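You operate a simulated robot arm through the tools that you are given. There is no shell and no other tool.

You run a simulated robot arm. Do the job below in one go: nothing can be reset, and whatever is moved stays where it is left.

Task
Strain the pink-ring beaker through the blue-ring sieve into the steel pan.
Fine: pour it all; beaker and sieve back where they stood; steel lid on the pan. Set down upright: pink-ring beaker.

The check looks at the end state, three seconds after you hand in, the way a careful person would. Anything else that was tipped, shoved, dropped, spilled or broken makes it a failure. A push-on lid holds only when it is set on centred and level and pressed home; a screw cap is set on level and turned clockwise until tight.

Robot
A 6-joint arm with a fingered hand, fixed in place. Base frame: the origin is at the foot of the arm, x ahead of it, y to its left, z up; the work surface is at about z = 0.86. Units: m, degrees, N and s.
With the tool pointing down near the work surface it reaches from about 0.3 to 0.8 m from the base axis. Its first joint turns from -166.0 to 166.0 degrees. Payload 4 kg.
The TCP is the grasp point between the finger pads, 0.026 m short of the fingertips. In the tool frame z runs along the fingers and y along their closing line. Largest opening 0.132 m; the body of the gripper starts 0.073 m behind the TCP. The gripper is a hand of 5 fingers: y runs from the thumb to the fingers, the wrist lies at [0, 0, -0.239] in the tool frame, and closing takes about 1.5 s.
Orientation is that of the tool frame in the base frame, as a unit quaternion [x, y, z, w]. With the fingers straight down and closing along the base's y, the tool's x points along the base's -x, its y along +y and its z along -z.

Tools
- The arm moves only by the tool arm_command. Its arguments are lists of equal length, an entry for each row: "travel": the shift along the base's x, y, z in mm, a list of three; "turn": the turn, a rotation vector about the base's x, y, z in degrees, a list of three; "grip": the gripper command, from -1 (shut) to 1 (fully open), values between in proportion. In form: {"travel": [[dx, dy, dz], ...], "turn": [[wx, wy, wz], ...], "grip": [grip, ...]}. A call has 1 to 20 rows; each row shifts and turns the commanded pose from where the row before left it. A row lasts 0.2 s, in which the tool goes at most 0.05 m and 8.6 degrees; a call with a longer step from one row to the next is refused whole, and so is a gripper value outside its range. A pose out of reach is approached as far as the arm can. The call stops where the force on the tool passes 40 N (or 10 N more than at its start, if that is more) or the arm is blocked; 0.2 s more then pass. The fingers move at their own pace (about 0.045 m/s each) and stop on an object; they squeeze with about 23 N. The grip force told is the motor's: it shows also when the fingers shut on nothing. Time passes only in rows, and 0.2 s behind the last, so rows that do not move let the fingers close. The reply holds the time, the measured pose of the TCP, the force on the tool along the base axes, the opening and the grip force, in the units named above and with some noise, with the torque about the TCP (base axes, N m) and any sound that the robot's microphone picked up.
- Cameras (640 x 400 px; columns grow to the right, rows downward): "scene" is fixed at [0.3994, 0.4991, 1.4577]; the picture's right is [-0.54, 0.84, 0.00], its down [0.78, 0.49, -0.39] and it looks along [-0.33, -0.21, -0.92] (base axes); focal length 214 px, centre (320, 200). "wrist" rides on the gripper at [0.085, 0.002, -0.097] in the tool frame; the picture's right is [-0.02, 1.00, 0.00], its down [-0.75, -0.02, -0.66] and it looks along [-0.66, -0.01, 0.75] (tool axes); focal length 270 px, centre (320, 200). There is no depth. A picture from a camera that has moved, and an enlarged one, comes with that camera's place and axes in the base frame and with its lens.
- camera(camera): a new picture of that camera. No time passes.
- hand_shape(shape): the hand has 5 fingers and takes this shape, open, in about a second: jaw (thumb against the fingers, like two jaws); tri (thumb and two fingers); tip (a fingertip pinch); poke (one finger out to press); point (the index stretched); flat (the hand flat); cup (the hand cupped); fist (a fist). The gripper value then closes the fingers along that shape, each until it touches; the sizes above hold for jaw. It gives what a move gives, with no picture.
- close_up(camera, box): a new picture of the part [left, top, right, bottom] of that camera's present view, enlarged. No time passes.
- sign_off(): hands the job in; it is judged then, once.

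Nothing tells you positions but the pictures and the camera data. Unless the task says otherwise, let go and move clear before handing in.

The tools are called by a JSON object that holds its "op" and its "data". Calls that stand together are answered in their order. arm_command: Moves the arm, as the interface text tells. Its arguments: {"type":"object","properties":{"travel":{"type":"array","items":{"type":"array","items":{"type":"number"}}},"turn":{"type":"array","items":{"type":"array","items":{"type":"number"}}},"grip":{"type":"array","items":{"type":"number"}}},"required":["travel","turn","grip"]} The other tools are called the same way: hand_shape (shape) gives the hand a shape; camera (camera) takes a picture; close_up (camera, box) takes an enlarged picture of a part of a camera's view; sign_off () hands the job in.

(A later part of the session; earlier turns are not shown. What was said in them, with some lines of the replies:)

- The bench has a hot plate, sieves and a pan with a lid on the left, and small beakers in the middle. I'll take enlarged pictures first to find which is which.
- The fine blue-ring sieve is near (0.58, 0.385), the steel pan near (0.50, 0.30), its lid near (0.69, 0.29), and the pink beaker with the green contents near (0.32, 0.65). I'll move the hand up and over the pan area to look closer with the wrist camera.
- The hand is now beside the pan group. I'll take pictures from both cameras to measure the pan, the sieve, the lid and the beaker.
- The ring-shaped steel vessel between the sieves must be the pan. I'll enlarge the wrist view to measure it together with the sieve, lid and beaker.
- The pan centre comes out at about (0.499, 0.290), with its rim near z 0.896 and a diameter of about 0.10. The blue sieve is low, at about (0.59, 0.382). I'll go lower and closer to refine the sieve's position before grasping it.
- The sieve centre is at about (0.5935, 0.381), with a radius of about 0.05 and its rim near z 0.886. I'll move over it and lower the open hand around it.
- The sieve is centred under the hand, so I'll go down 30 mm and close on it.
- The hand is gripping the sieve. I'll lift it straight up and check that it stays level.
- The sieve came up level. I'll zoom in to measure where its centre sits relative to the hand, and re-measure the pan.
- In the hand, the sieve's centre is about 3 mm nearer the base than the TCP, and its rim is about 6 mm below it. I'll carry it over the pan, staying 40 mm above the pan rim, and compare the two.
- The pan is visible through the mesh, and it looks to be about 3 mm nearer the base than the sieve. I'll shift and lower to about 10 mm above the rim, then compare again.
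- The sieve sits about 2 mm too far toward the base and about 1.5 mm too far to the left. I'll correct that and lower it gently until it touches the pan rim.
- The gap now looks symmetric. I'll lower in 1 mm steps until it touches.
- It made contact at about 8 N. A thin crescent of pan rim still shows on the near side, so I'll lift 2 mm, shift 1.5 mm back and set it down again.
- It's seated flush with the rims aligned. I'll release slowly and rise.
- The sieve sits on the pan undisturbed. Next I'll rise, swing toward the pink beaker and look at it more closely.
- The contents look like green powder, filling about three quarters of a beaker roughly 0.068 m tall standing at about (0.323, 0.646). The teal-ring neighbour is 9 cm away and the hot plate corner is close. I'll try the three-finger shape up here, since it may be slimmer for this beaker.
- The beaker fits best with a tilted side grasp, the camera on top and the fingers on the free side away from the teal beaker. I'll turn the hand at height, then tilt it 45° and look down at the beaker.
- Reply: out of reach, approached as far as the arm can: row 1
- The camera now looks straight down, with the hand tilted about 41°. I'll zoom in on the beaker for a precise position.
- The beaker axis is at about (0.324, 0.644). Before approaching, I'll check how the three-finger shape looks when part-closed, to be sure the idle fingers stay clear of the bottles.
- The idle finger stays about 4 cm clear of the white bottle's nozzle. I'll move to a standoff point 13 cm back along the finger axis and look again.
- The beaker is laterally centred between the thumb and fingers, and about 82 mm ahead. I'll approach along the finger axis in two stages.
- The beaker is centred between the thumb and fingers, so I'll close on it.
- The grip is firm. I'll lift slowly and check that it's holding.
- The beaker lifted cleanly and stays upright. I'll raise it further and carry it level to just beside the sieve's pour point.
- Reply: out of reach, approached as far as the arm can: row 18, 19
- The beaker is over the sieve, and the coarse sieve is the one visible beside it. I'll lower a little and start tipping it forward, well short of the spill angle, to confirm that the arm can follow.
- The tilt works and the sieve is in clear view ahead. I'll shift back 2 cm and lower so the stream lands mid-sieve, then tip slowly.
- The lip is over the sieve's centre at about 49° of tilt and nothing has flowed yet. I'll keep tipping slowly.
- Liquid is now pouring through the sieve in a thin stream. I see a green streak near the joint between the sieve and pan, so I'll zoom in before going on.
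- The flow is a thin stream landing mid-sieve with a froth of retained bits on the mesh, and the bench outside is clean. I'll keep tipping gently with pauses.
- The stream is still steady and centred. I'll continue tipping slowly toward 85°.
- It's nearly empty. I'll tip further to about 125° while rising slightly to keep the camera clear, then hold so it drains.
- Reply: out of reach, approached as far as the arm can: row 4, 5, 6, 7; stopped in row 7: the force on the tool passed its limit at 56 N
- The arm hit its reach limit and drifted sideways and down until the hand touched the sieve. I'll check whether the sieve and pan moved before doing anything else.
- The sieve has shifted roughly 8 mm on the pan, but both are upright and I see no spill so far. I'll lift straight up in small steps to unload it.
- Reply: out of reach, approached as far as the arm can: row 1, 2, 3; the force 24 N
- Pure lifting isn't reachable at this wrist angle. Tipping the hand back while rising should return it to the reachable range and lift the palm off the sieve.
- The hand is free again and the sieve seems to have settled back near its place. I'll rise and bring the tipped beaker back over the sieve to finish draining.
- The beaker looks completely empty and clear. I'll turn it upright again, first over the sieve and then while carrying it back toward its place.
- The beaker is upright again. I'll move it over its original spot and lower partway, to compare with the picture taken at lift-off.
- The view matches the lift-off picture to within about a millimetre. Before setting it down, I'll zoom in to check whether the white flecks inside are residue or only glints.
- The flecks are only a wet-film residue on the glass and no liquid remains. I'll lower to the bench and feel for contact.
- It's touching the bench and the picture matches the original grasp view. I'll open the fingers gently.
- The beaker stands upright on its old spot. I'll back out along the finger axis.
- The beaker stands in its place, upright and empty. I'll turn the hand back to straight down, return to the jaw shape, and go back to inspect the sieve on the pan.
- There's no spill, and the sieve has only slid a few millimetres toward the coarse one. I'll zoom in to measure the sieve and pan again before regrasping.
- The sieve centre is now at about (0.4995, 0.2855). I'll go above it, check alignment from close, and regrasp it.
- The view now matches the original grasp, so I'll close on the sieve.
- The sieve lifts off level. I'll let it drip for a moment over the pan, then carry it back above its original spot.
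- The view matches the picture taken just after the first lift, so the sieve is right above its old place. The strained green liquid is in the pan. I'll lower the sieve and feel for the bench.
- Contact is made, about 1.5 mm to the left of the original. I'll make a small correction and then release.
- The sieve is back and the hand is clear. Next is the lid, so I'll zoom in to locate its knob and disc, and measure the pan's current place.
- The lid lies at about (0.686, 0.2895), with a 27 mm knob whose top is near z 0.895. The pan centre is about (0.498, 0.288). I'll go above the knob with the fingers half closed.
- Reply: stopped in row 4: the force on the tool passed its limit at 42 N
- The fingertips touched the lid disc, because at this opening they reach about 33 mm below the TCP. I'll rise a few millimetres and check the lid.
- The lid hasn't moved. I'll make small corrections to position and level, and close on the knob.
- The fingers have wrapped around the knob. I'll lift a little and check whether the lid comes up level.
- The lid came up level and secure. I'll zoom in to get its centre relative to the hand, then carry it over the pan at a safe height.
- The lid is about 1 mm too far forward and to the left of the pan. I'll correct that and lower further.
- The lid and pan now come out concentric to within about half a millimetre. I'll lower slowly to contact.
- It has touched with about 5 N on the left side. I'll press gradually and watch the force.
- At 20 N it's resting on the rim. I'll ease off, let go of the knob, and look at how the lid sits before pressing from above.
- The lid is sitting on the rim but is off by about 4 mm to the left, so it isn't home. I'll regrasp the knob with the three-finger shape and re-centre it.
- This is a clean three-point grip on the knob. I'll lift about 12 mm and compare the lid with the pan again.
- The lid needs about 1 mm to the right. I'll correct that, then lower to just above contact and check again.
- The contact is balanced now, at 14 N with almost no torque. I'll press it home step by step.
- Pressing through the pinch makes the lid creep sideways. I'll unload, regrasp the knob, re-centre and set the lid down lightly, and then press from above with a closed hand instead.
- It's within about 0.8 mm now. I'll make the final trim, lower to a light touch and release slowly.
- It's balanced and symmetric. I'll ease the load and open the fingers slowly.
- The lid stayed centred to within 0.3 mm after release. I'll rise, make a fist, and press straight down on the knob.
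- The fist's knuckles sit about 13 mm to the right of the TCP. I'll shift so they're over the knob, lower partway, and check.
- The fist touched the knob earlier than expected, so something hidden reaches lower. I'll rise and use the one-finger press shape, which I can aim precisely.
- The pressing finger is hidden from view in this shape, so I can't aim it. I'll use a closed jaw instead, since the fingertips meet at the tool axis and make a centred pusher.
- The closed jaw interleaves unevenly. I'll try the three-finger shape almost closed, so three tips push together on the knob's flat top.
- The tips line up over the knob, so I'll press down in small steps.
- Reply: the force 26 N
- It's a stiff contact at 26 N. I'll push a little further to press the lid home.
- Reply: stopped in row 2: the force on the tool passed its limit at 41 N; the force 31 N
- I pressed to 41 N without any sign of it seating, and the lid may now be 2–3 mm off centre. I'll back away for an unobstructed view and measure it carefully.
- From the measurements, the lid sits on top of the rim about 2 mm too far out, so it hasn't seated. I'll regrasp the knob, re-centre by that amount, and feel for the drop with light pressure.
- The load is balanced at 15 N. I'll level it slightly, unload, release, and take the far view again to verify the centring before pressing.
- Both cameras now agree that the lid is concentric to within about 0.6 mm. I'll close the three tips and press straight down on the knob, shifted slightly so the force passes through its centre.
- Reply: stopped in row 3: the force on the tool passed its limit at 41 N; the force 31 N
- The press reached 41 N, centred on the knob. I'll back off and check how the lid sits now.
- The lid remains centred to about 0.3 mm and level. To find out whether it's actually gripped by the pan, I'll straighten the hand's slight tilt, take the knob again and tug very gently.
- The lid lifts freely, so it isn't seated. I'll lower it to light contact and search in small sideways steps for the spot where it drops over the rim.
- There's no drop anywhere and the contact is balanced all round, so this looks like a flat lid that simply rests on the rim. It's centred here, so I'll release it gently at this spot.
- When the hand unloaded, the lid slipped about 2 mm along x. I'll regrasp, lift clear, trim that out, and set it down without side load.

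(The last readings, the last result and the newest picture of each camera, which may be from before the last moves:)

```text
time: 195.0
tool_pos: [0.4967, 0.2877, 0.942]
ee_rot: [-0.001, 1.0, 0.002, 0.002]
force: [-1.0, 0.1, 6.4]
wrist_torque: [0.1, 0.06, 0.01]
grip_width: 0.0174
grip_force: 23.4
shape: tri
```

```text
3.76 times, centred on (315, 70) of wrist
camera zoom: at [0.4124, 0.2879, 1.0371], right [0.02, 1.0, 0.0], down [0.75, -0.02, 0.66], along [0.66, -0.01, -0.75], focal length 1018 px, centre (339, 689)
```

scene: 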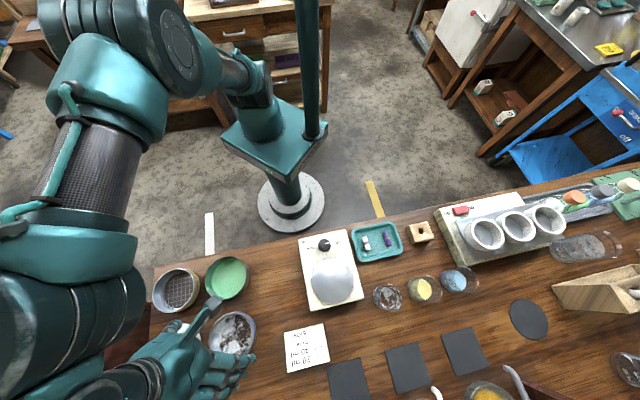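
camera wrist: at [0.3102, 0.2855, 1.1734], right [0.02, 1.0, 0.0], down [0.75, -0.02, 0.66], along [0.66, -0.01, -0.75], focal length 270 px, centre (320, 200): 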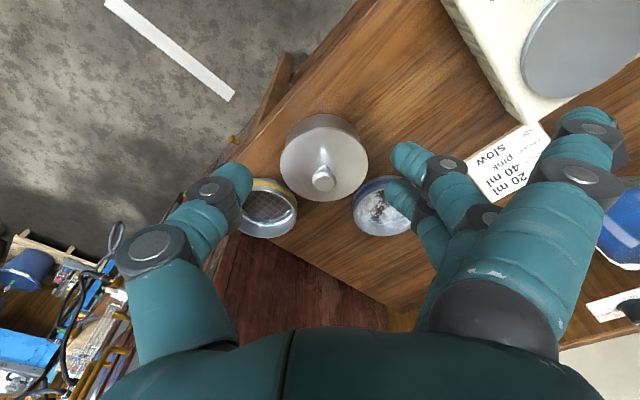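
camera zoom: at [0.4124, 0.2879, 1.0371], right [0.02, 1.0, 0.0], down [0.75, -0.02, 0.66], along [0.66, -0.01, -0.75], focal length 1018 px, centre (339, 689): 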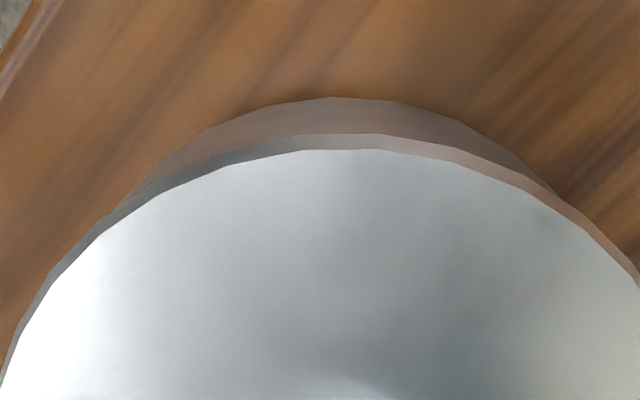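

Contact is at 6 N with the lid centred. I'll ease off and release.

{"op": "arm_command", "data": {"travel": [[0, 0, 0.7], [0, 0, 0], [0, 0, 0], [0, 0, 0], [0, 0, 0], [0, 0, 0], [0, 0, 0], [0, 0, 0], [0, 0, 0], [0, 0, 0]], "turn": [[0, 0, 0], [0, 0, 0], [0, 0, 0], [0, 0, 0], [0, 0, 0], [0, 0, 0], [0, 0, 0], [0, 0, 0], [0, 0, 0], [0, 0, 0]], "grip": [-1, -0.8, -0.7, -0.6, -0.5, -0.4, -0.3, -0.2, 0, 0.1]}}

{"op": "arm_command", "data": {"travel": [[0, 0, 15], [0, 0, 25], [-10, 0, 30], [-30, 0, 30], [-35, 0, 20], [-30, 0, 15], [0, 0, 0]], "turn": [[0, 0, 0], [0, 0, 0], [0, 0, 0], [0, 0, 0], [0, 0, 0], [0, 0, 0], [0, 0, 0]], "grip": [0.1, 0.1, 0.1, 0.1, 0.1, 0.1, 0.1]}}

{"op": "close_up", "data": {"camera": "wrist", "box": [274, 98, 374, 198]}}

{"op": "close_up", "data": {"camera": "wrist", "box": [274, 95, 374, 155]}}

{"op": "close_up", "data": {"camera": "scene", "box": [228, 255, 268, 300]}}

```text
time: 197.2
tool_pos: [0.4979, 0.2883, 0.9405]
ee_rot: [-0.001, 1.0, 0.001, 0.001]
force: [-0.2, 0.9, 0.3]
wrist_torque: [0.03, 0.02, 0.0]
grip_width: 0.0716
grip_force: 0.0
shape: tri
```

```text
time: 198.8
tool_pos: [0.3938, 0.2858, 1.078]
ee_rot: [-0.002, 1.0, 0.001, 0.001]
force: [0.3, 0.5, 0.0]
wrist_torque: [-0.01, 0.01, -0.03]
grip_width: 0.0717
grip_force: 0.0
shape: tri
```

```text
4.00 times, centred on (324, 148) of wrist
camera zoom: at [0.3089, 0.2859, 1.1735], right [0.02, 1.0, 0.0], down [0.75, -0.02, 0.66], along [0.66, -0.01, -0.75], focal length 1081 px, centre (304, 408)
```

zoom: 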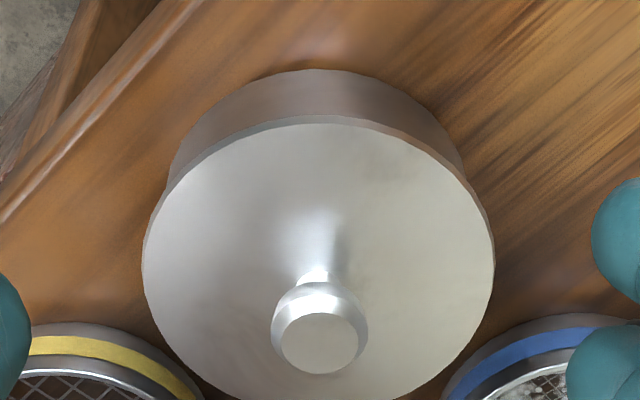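

```text
6.40 times, centred on (324, 125) of wrist
camera zoom: at [0.3089, 0.2859, 1.1735], right [0.02, 1.0, 0.0], down [0.75, -0.02, 0.66], along [0.66, -0.01, -0.75], focal length 1730 px, centre (294, 680)
```

zoom: 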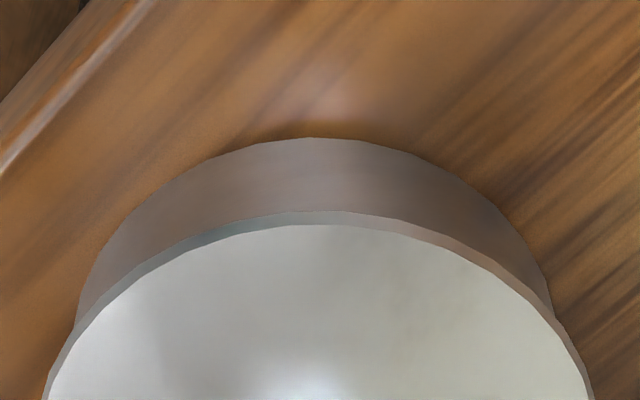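

```text
8.89 times, centred on (248, 278) of scene
camera zoom: at [0.3994, 0.4991, 1.4577], right [-0.54, 0.84, 0.0], down [0.78, 0.49, -0.39], along [-0.33, -0.21, -0.92], focal length 1906 px, centre (960, -489)
```

zoom: 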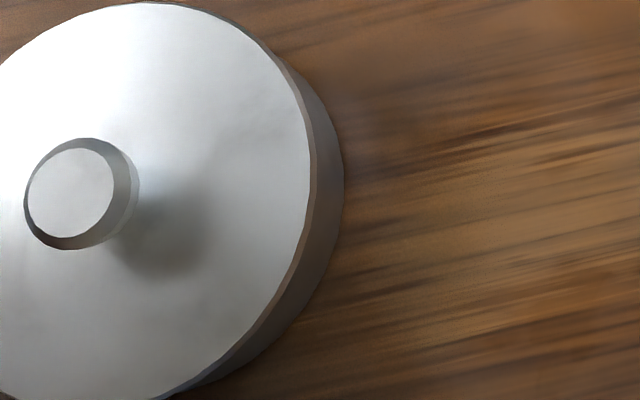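

It's centred to within about a millimetre. I'll give it one final straight press on the knob.

{"op": "arm_command", "data": {"travel": [[26, 1.5, -15], [26, 1.5, -20], [26, 1.5, -25], [27, 1.5, -30], [0, 0, 0], [0, 0, 0], [0, 0, 0]], "turn": [[0, 0, 0], [0, 0, 0], [0, 0, 0], [0, 0, 0], [0, 0, 0], [0, 0, 0], [0, 0, 0]], "grip": [-0.5, -0.8, -1, -1, -1, -1, -1]}}

{"op": "close_up", "data": {"camera": "wrist", "box": [220, 40, 420, 260]}}

```text
time: 200.4
tool_pos: [0.4979, 0.2927, 0.9865]
ee_rot: [-0.001, 1.0, 0.001, 0.001]
force: [0.9, -0.4, 0.4]
wrist_torque: [-0.01, 0.01, 0.03]
grip_width: 0.0
grip_force: 22.7
shape: tri
```

```text
1.82 times, centred on (320, 150) of wrist
camera zoom: at [0.4136, 0.2939, 1.0825], right [0.02, 1.0, 0.0], down [0.75, -0.02, 0.66], along [0.66, -0.01, -0.75], focal length 491 px, centre (320, 291)
```

zoom: 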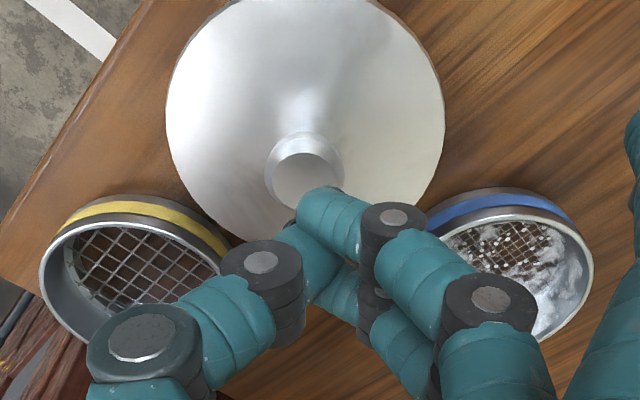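

{"op": "arm_command", "data": {"travel": [[-1.5, -1.7, 0], [0, 0, -10], [0, 0, -10], [0, 0, -3], [0, 0, -1], [0, 0, 0]], "turn": [[0, 0, 0], [0, 0, 0], [0, 0, 0], [0, 0, 0], [0, 0, 0], [0, 0, 0]], "grip": [-1, -1, -1, -1, -1, -1]}}

{"op": "arm_command", "data": {"travel": [[0, 0, -0.8], [0, 0, 0], [0, 0, 0]], "turn": [[0, 0, 0], [0, 0, 0], [0, 0, 0]], "grip": [-1, -1, -1]}}

{"op": "arm_command", "data": {"travel": [[0, 0, -0.8], [0, 0, 0], [0, 0, 0]], "turn": [[0, 0, 0], [0, 0, 0], [0, 0, 0]], "grip": [-1, -1, -1]}}

```text
time: 201.8
tool_pos: [0.4972, 0.2923, 0.9617]
ee_rot: [-0.001, 1.0, 0.0, 0.002]
force: [-0.2, -0.7, -0.5]
wrist_torque: [-0.01, -0.01, -0.01]
grip_width: 0.0
grip_force: 22.9
shape: tri
```

```text
time: 202.6
tool_pos: [0.4952, 0.2924, 0.9622]
ee_rot: [0.0, 1.0, 0.001, 0.001]
force: [0.0, -1.1, 0.4]
wrist_torque: [-0.01, -0.02, -0.03]
grip_width: 0.0
grip_force: 23.3
shape: tri
```

```text
time: 203.4
tool_pos: [0.4973, 0.2924, 0.961]
ee_rot: [-0.001, 1.0, 0.001, 0.002]
force: [-0.9, -0.1, 3.4]
wrist_torque: [0.01, 0.02, 0.02]
grip_width: 0.0002
grip_force: 22.6
shape: tri
```

{"op": "arm_command", "data": {"travel": [[0, 0, -0.8], [0, 0, 0], [0, 0, 0]], "turn": [[0, 0, 0], [0, 0, 0], [0, 0, 0]], "grip": [-1, -1, -1]}}

{"op": "arm_command", "data": {"travel": [[0, 0, -0.8], [0, 0, 0], [0, 0, 0]], "turn": [[0, 0, 0], [0, 0, 0], [0, 0, 0]], "grip": [-1, -1, -1]}}

{"op": "arm_command", "data": {"travel": [[0, 0, -0.8], [0, 0, 0], [0, 0, 0]], "turn": [[0, 0, 0], [0, 0, 0], [0, 0, 0]], "grip": [-1, -1, -1]}}

```text
time: 204.2
tool_pos: [0.4965, 0.2907, 0.9609]
ee_rot: [-0.001, 1.0, 0.001, 0.002]
force: [2.3, -0.1, 12.7]
wrist_torque: [0.01, -0.06, 0.04]
grip_width: 0.0
grip_force: 23.0
shape: tri
```

```text
time: 205.0
tool_pos: [0.4956, 0.292, 0.9612]
ee_rot: [-0.001, 1.0, 0.001, 0.002]
force: [2.7, -2.4, 17.8]
wrist_torque: [-0.13, -0.03, 0.04]
grip_width: 0.0001
grip_force: 23.6
shape: tri
```

```text
time: 205.8
tool_pos: [0.4966, 0.2923, 0.9607]
ee_rot: [-0.001, 1.0, 0.001, 0.002]
force: [2.9, -1.6, 29.3]
wrist_torque: [-0.1, -0.06, 0.0]
grip_width: 0.0
grip_force: 23.0
shape: tri
```

{"op": "arm_command", "data": {"travel": [[0, 0, -0.7], [0, 0, 0], [0, 0, 0]], "turn": [[0, 0, 0], [0, 0, 0], [0, 0, 0]], "grip": [-1, -1, -1]}}

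{"op": "arm_command", "data": {"travel": [[0, 0, -0.7], [0, 0, 0], [0, 0, 0]], "turn": [[0, 0, 0], [0, 0, 0], [0, 0, 0]], "grip": [-1, -1, -1]}}

{"op": "camera", "data": {"camera": "wrist"}}

```text
time: 206.8
tool_pos: [0.4947, 0.2914, 0.9614]
ee_rot: [-0.001, 1.0, 0.002, 0.003]
force: [-1.7, -0.4, 9.8]
wrist_torque: [-0.01, 0.04, -0.01]
grip_width: 0.0
grip_force: 22.8
shape: tri
stopped in row 3: the force on the tool passed its limit at 40 N (the readings are from after the stop); the commanded pose is now the measured one
```

```text
time: 207.6
tool_pos: [0.4964, 0.292, 0.9604]
ee_rot: [-0.001, 1.0, 0.003, 0.004]
force: [-3.5, 1.6, 30.9]
wrist_torque: [-0.05, 0.15, -0.04]
grip_width: 0.0001
grip_force: 22.2
shape: tri
```

```text
taken
camera wrist: at [0.4103, 0.2922, 1.0558], right [0.02, 1.0, 0.0], down [0.75, -0.02, 0.66], along [0.66, -0.01, -0.75], focal length 270 px, centre (320, 200)
```

wrist: 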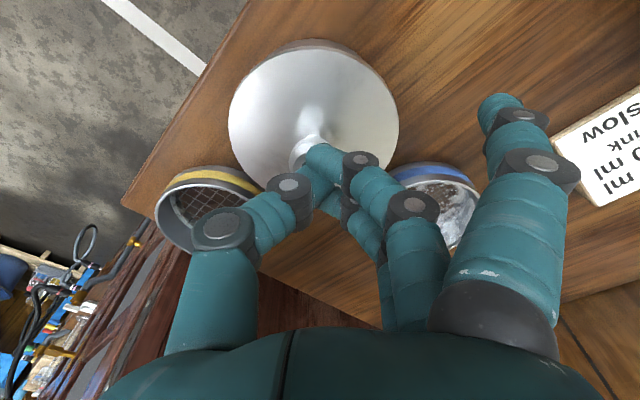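

The lid has been pressed at 40 N and then at 31 N, squarely on the knob. I'll rise, move the hand well clear, and inspect everything.

{"op": "arm_command", "data": {"travel": [[0, 0, 8], [0, 0, 25], [0, 0, 40], [-20, 0, 40], [-30, 20, 40], [-35, 20, 20], [-35, 20, 0], [0, 0, 0]], "turn": [[0, 0, 0], [0, 0, 0], [0, 0, 0], [0, 0, 0], [0, 0, 0], [0, 0, 0], [0, 0, 0], [0, 0, 0]], "grip": [-1, -1, -1, -1, -0.5, 0, 0, 0]}}

{"op": "camera", "data": {"camera": "scene"}}

{"op": "camera", "data": {"camera": "wrist"}}

{"op": "close_up", "data": {"camera": "scene", "box": [140, 240, 300, 390]}}

{"op": "close_up", "data": {"camera": "scene", "box": [340, 220, 480, 320]}}

{"op": "close_up", "data": {"camera": "scene", "box": [195, 245, 265, 310]}}

```text
refused: row 5 steps farther than a row can; nothing moved
```

```text
taken
```

scene: 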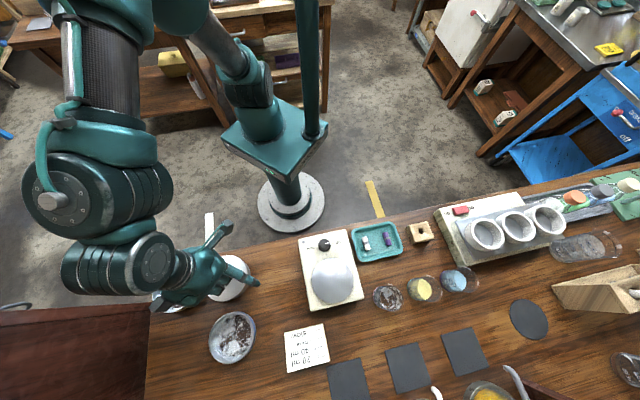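

```text
taken
camera wrist: at [0.4103, 0.2922, 1.0558], right [0.02, 1.0, 0.0], down [0.75, -0.02, 0.66], along [0.66, -0.01, -0.75], focal length 270 px, centre (320, 200)
```

wrist: 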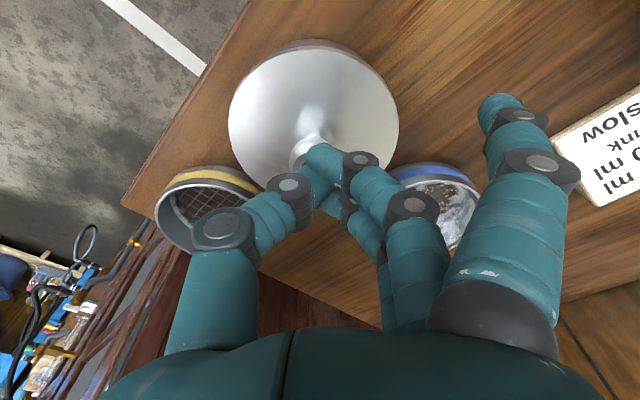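

```text
2.67 times, centred on (220, 315) of scene
camera zoom: at [0.3994, 0.4991, 1.4577], right [-0.54, 0.84, 0.0], down [0.78, 0.49, -0.39], along [-0.33, -0.21, -0.92], focal length 572 px, centre (587, -107)
```

zoom: 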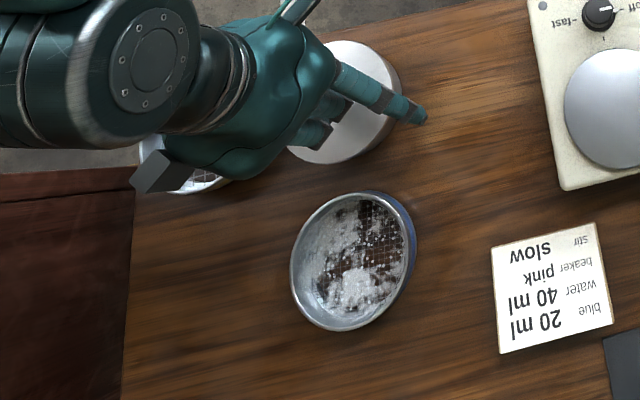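

```text
4.00 times, centred on (410, 270) of scene
camera zoom: at [0.3994, 0.4991, 1.4577], right [-0.54, 0.84, 0.0], down [0.78, 0.49, -0.39], along [-0.33, -0.21, -0.92], focal length 858 px, centre (-40, -80)
```

zoom: 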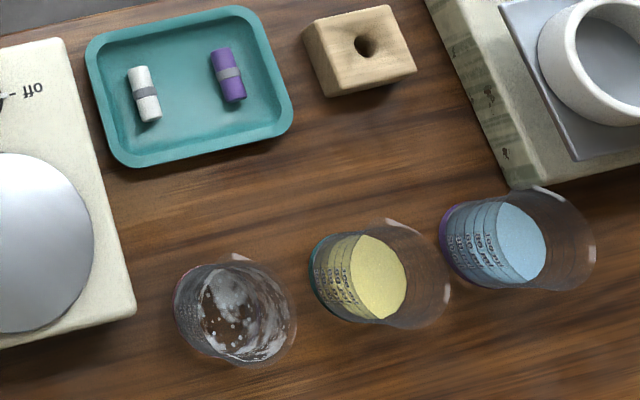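

```text
6.15 times, centred on (230, 278) of scene
camera zoom: at [0.3994, 0.4991, 1.4577], right [-0.54, 0.84, 0.0], down [0.78, 0.49, -0.39], along [-0.33, -0.21, -0.92], focal length 1320 px, centre (874, -277)
```

zoom: 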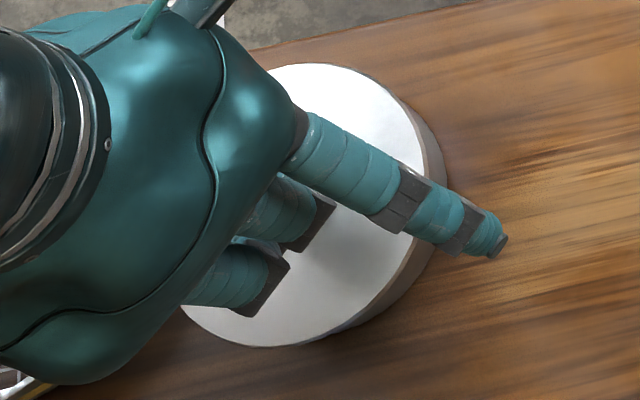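

The row was too long and nothing moved. I'll repeat the retreat with shorter steps.

{"op": "arm_command", "data": {"travel": [[0, 0, 8], [0, 0, 25], [0, 0, 35], [-20, 0, 35], [-30, 10, 30], [-35, 10, 15], [-35, 10, 0], [-20, 10, 0], [0, 0, 0]], "turn": [[0, 0, 0], [0, 0, 0], [0, 0, 0], [0, 0, 0], [0, 0, 0], [0, 0, 0], [0, 0, 0], [0, 0, 0], [0, 0, 0]], "grip": [-1, -1, -1, -1, -0.5, 0, 0, 0, 0]}}

{"op": "camera", "data": {"camera": "scene"}}

{"op": "camera", "data": {"camera": "wrist"}}

{"op": "close_up", "data": {"camera": "scene", "box": [140, 230, 300, 390]}}

{"op": "close_up", "data": {"camera": "scene", "box": [195, 245, 265, 310]}}

```text
time: 209.6
tool_pos: [0.357, 0.3351, 1.1078]
ee_rot: [-0.001, 1.0, 0.001, 0.001]
force: [0.0, -0.2, -0.3]
wrist_torque: [-0.01, 0.02, -0.01]
grip_width: 0.0649
grip_force: 0.0
shape: tri
```

```text
taken
```

scene: 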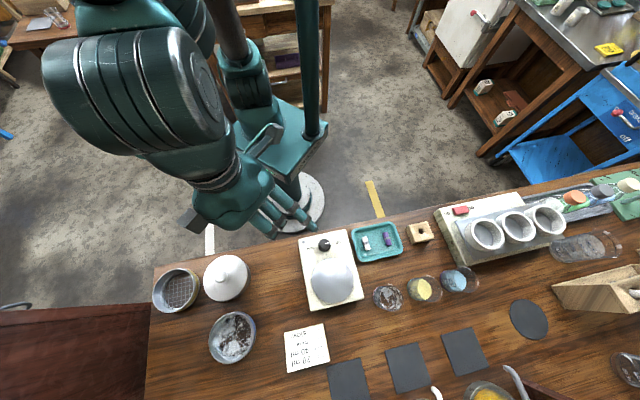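

```text
taken
camera wrist: at [0.2717, 0.3344, 1.2039], right [0.02, 1.0, 0.0], down [0.75, -0.02, 0.66], along [0.66, -0.01, -0.75], focal length 270 px, centre (320, 200)
```

wrist: 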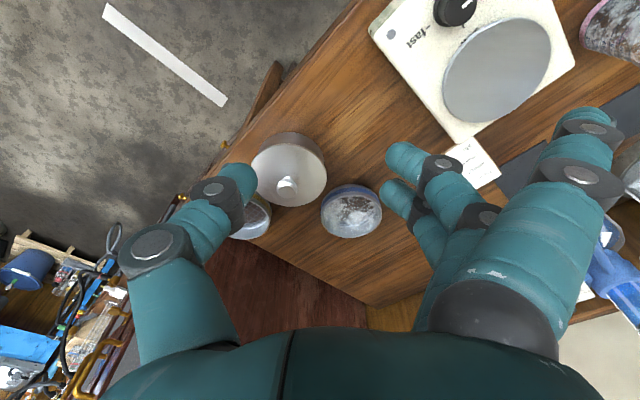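

```text
2.50 times, centred on (220, 310) of scene
camera zoom: at [0.3994, 0.4991, 1.4577], right [-0.54, 0.84, 0.0], down [0.78, 0.49, -0.39], along [-0.33, -0.21, -0.92], focal length 536 px, centre (570, -75)
```

zoom: 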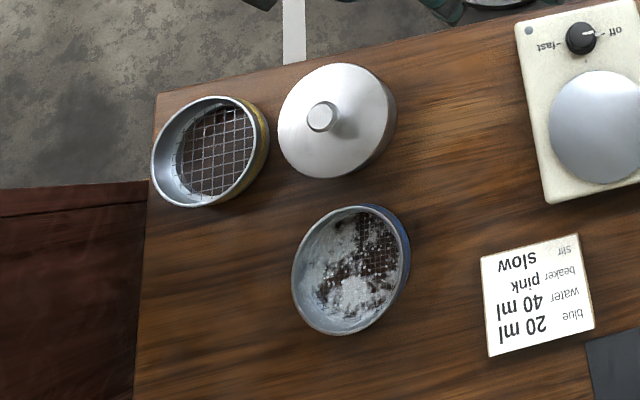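

```text
6.15 times, centred on (230, 278) of scene
camera zoom: at [0.3994, 0.4991, 1.4577], right [-0.54, 0.84, 0.0], down [0.78, 0.49, -0.39], along [-0.33, -0.21, -0.92], focal length 1320 px, centre (874, -277)
```

zoom: 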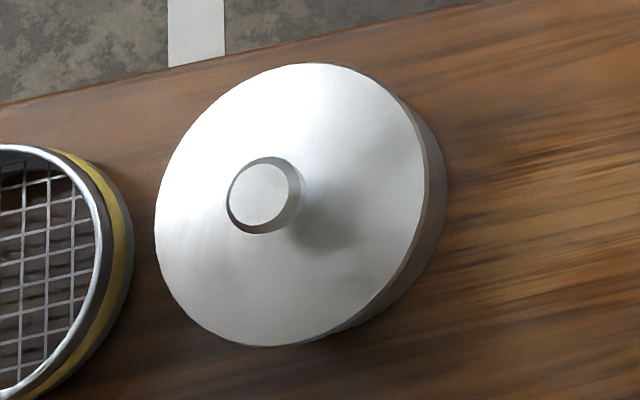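

The bench looks right:
- The pink beaker is empty and upright on its old spot.
- The blue sieve is back where it stood, with the strained bits still in it.
- The coarse sieve hasn't moved.
- The lid sits centred and level on the pan.
- There are no spills, and the hand is empty and clear.

Two things are less certain. The lid never clicked and lifted off freely when I tugged it, so as far as I can tell it rests on the rim rather than gripping it. The pan also got nudged about 3 mm during the pour. I'm handing in now.

{"op": "sign_off", "data": {}}

```text
The job is handed in.
```

The pink-ring beaker has been strained through the blue-ring sieve into the steel pan, and the job is handed in. I don't have the check's result.

- **Pour:** the beaker is empty apart from a wet film on the glass, and the liquid is in the pan. I saw no spill on the bench.
- **Beaker and sieve:** both are back on their original spots, with the beaker upright. The sieve still holds the strained-out bits.
- **Lid:** it sits level on the pan, centred to within about a millimetre, and was pressed with up to 41 N. It never clicked, and it lifted freely when I tugged it after an earlier press. I couldn't tell whether it is meant to grip; it seems to be just resting on the rim.
- **Contact during the pour:** the arm reached its limit and the hand bumped the sieve on the pan. This moved the pan about 3 mm, and I did not move it back.
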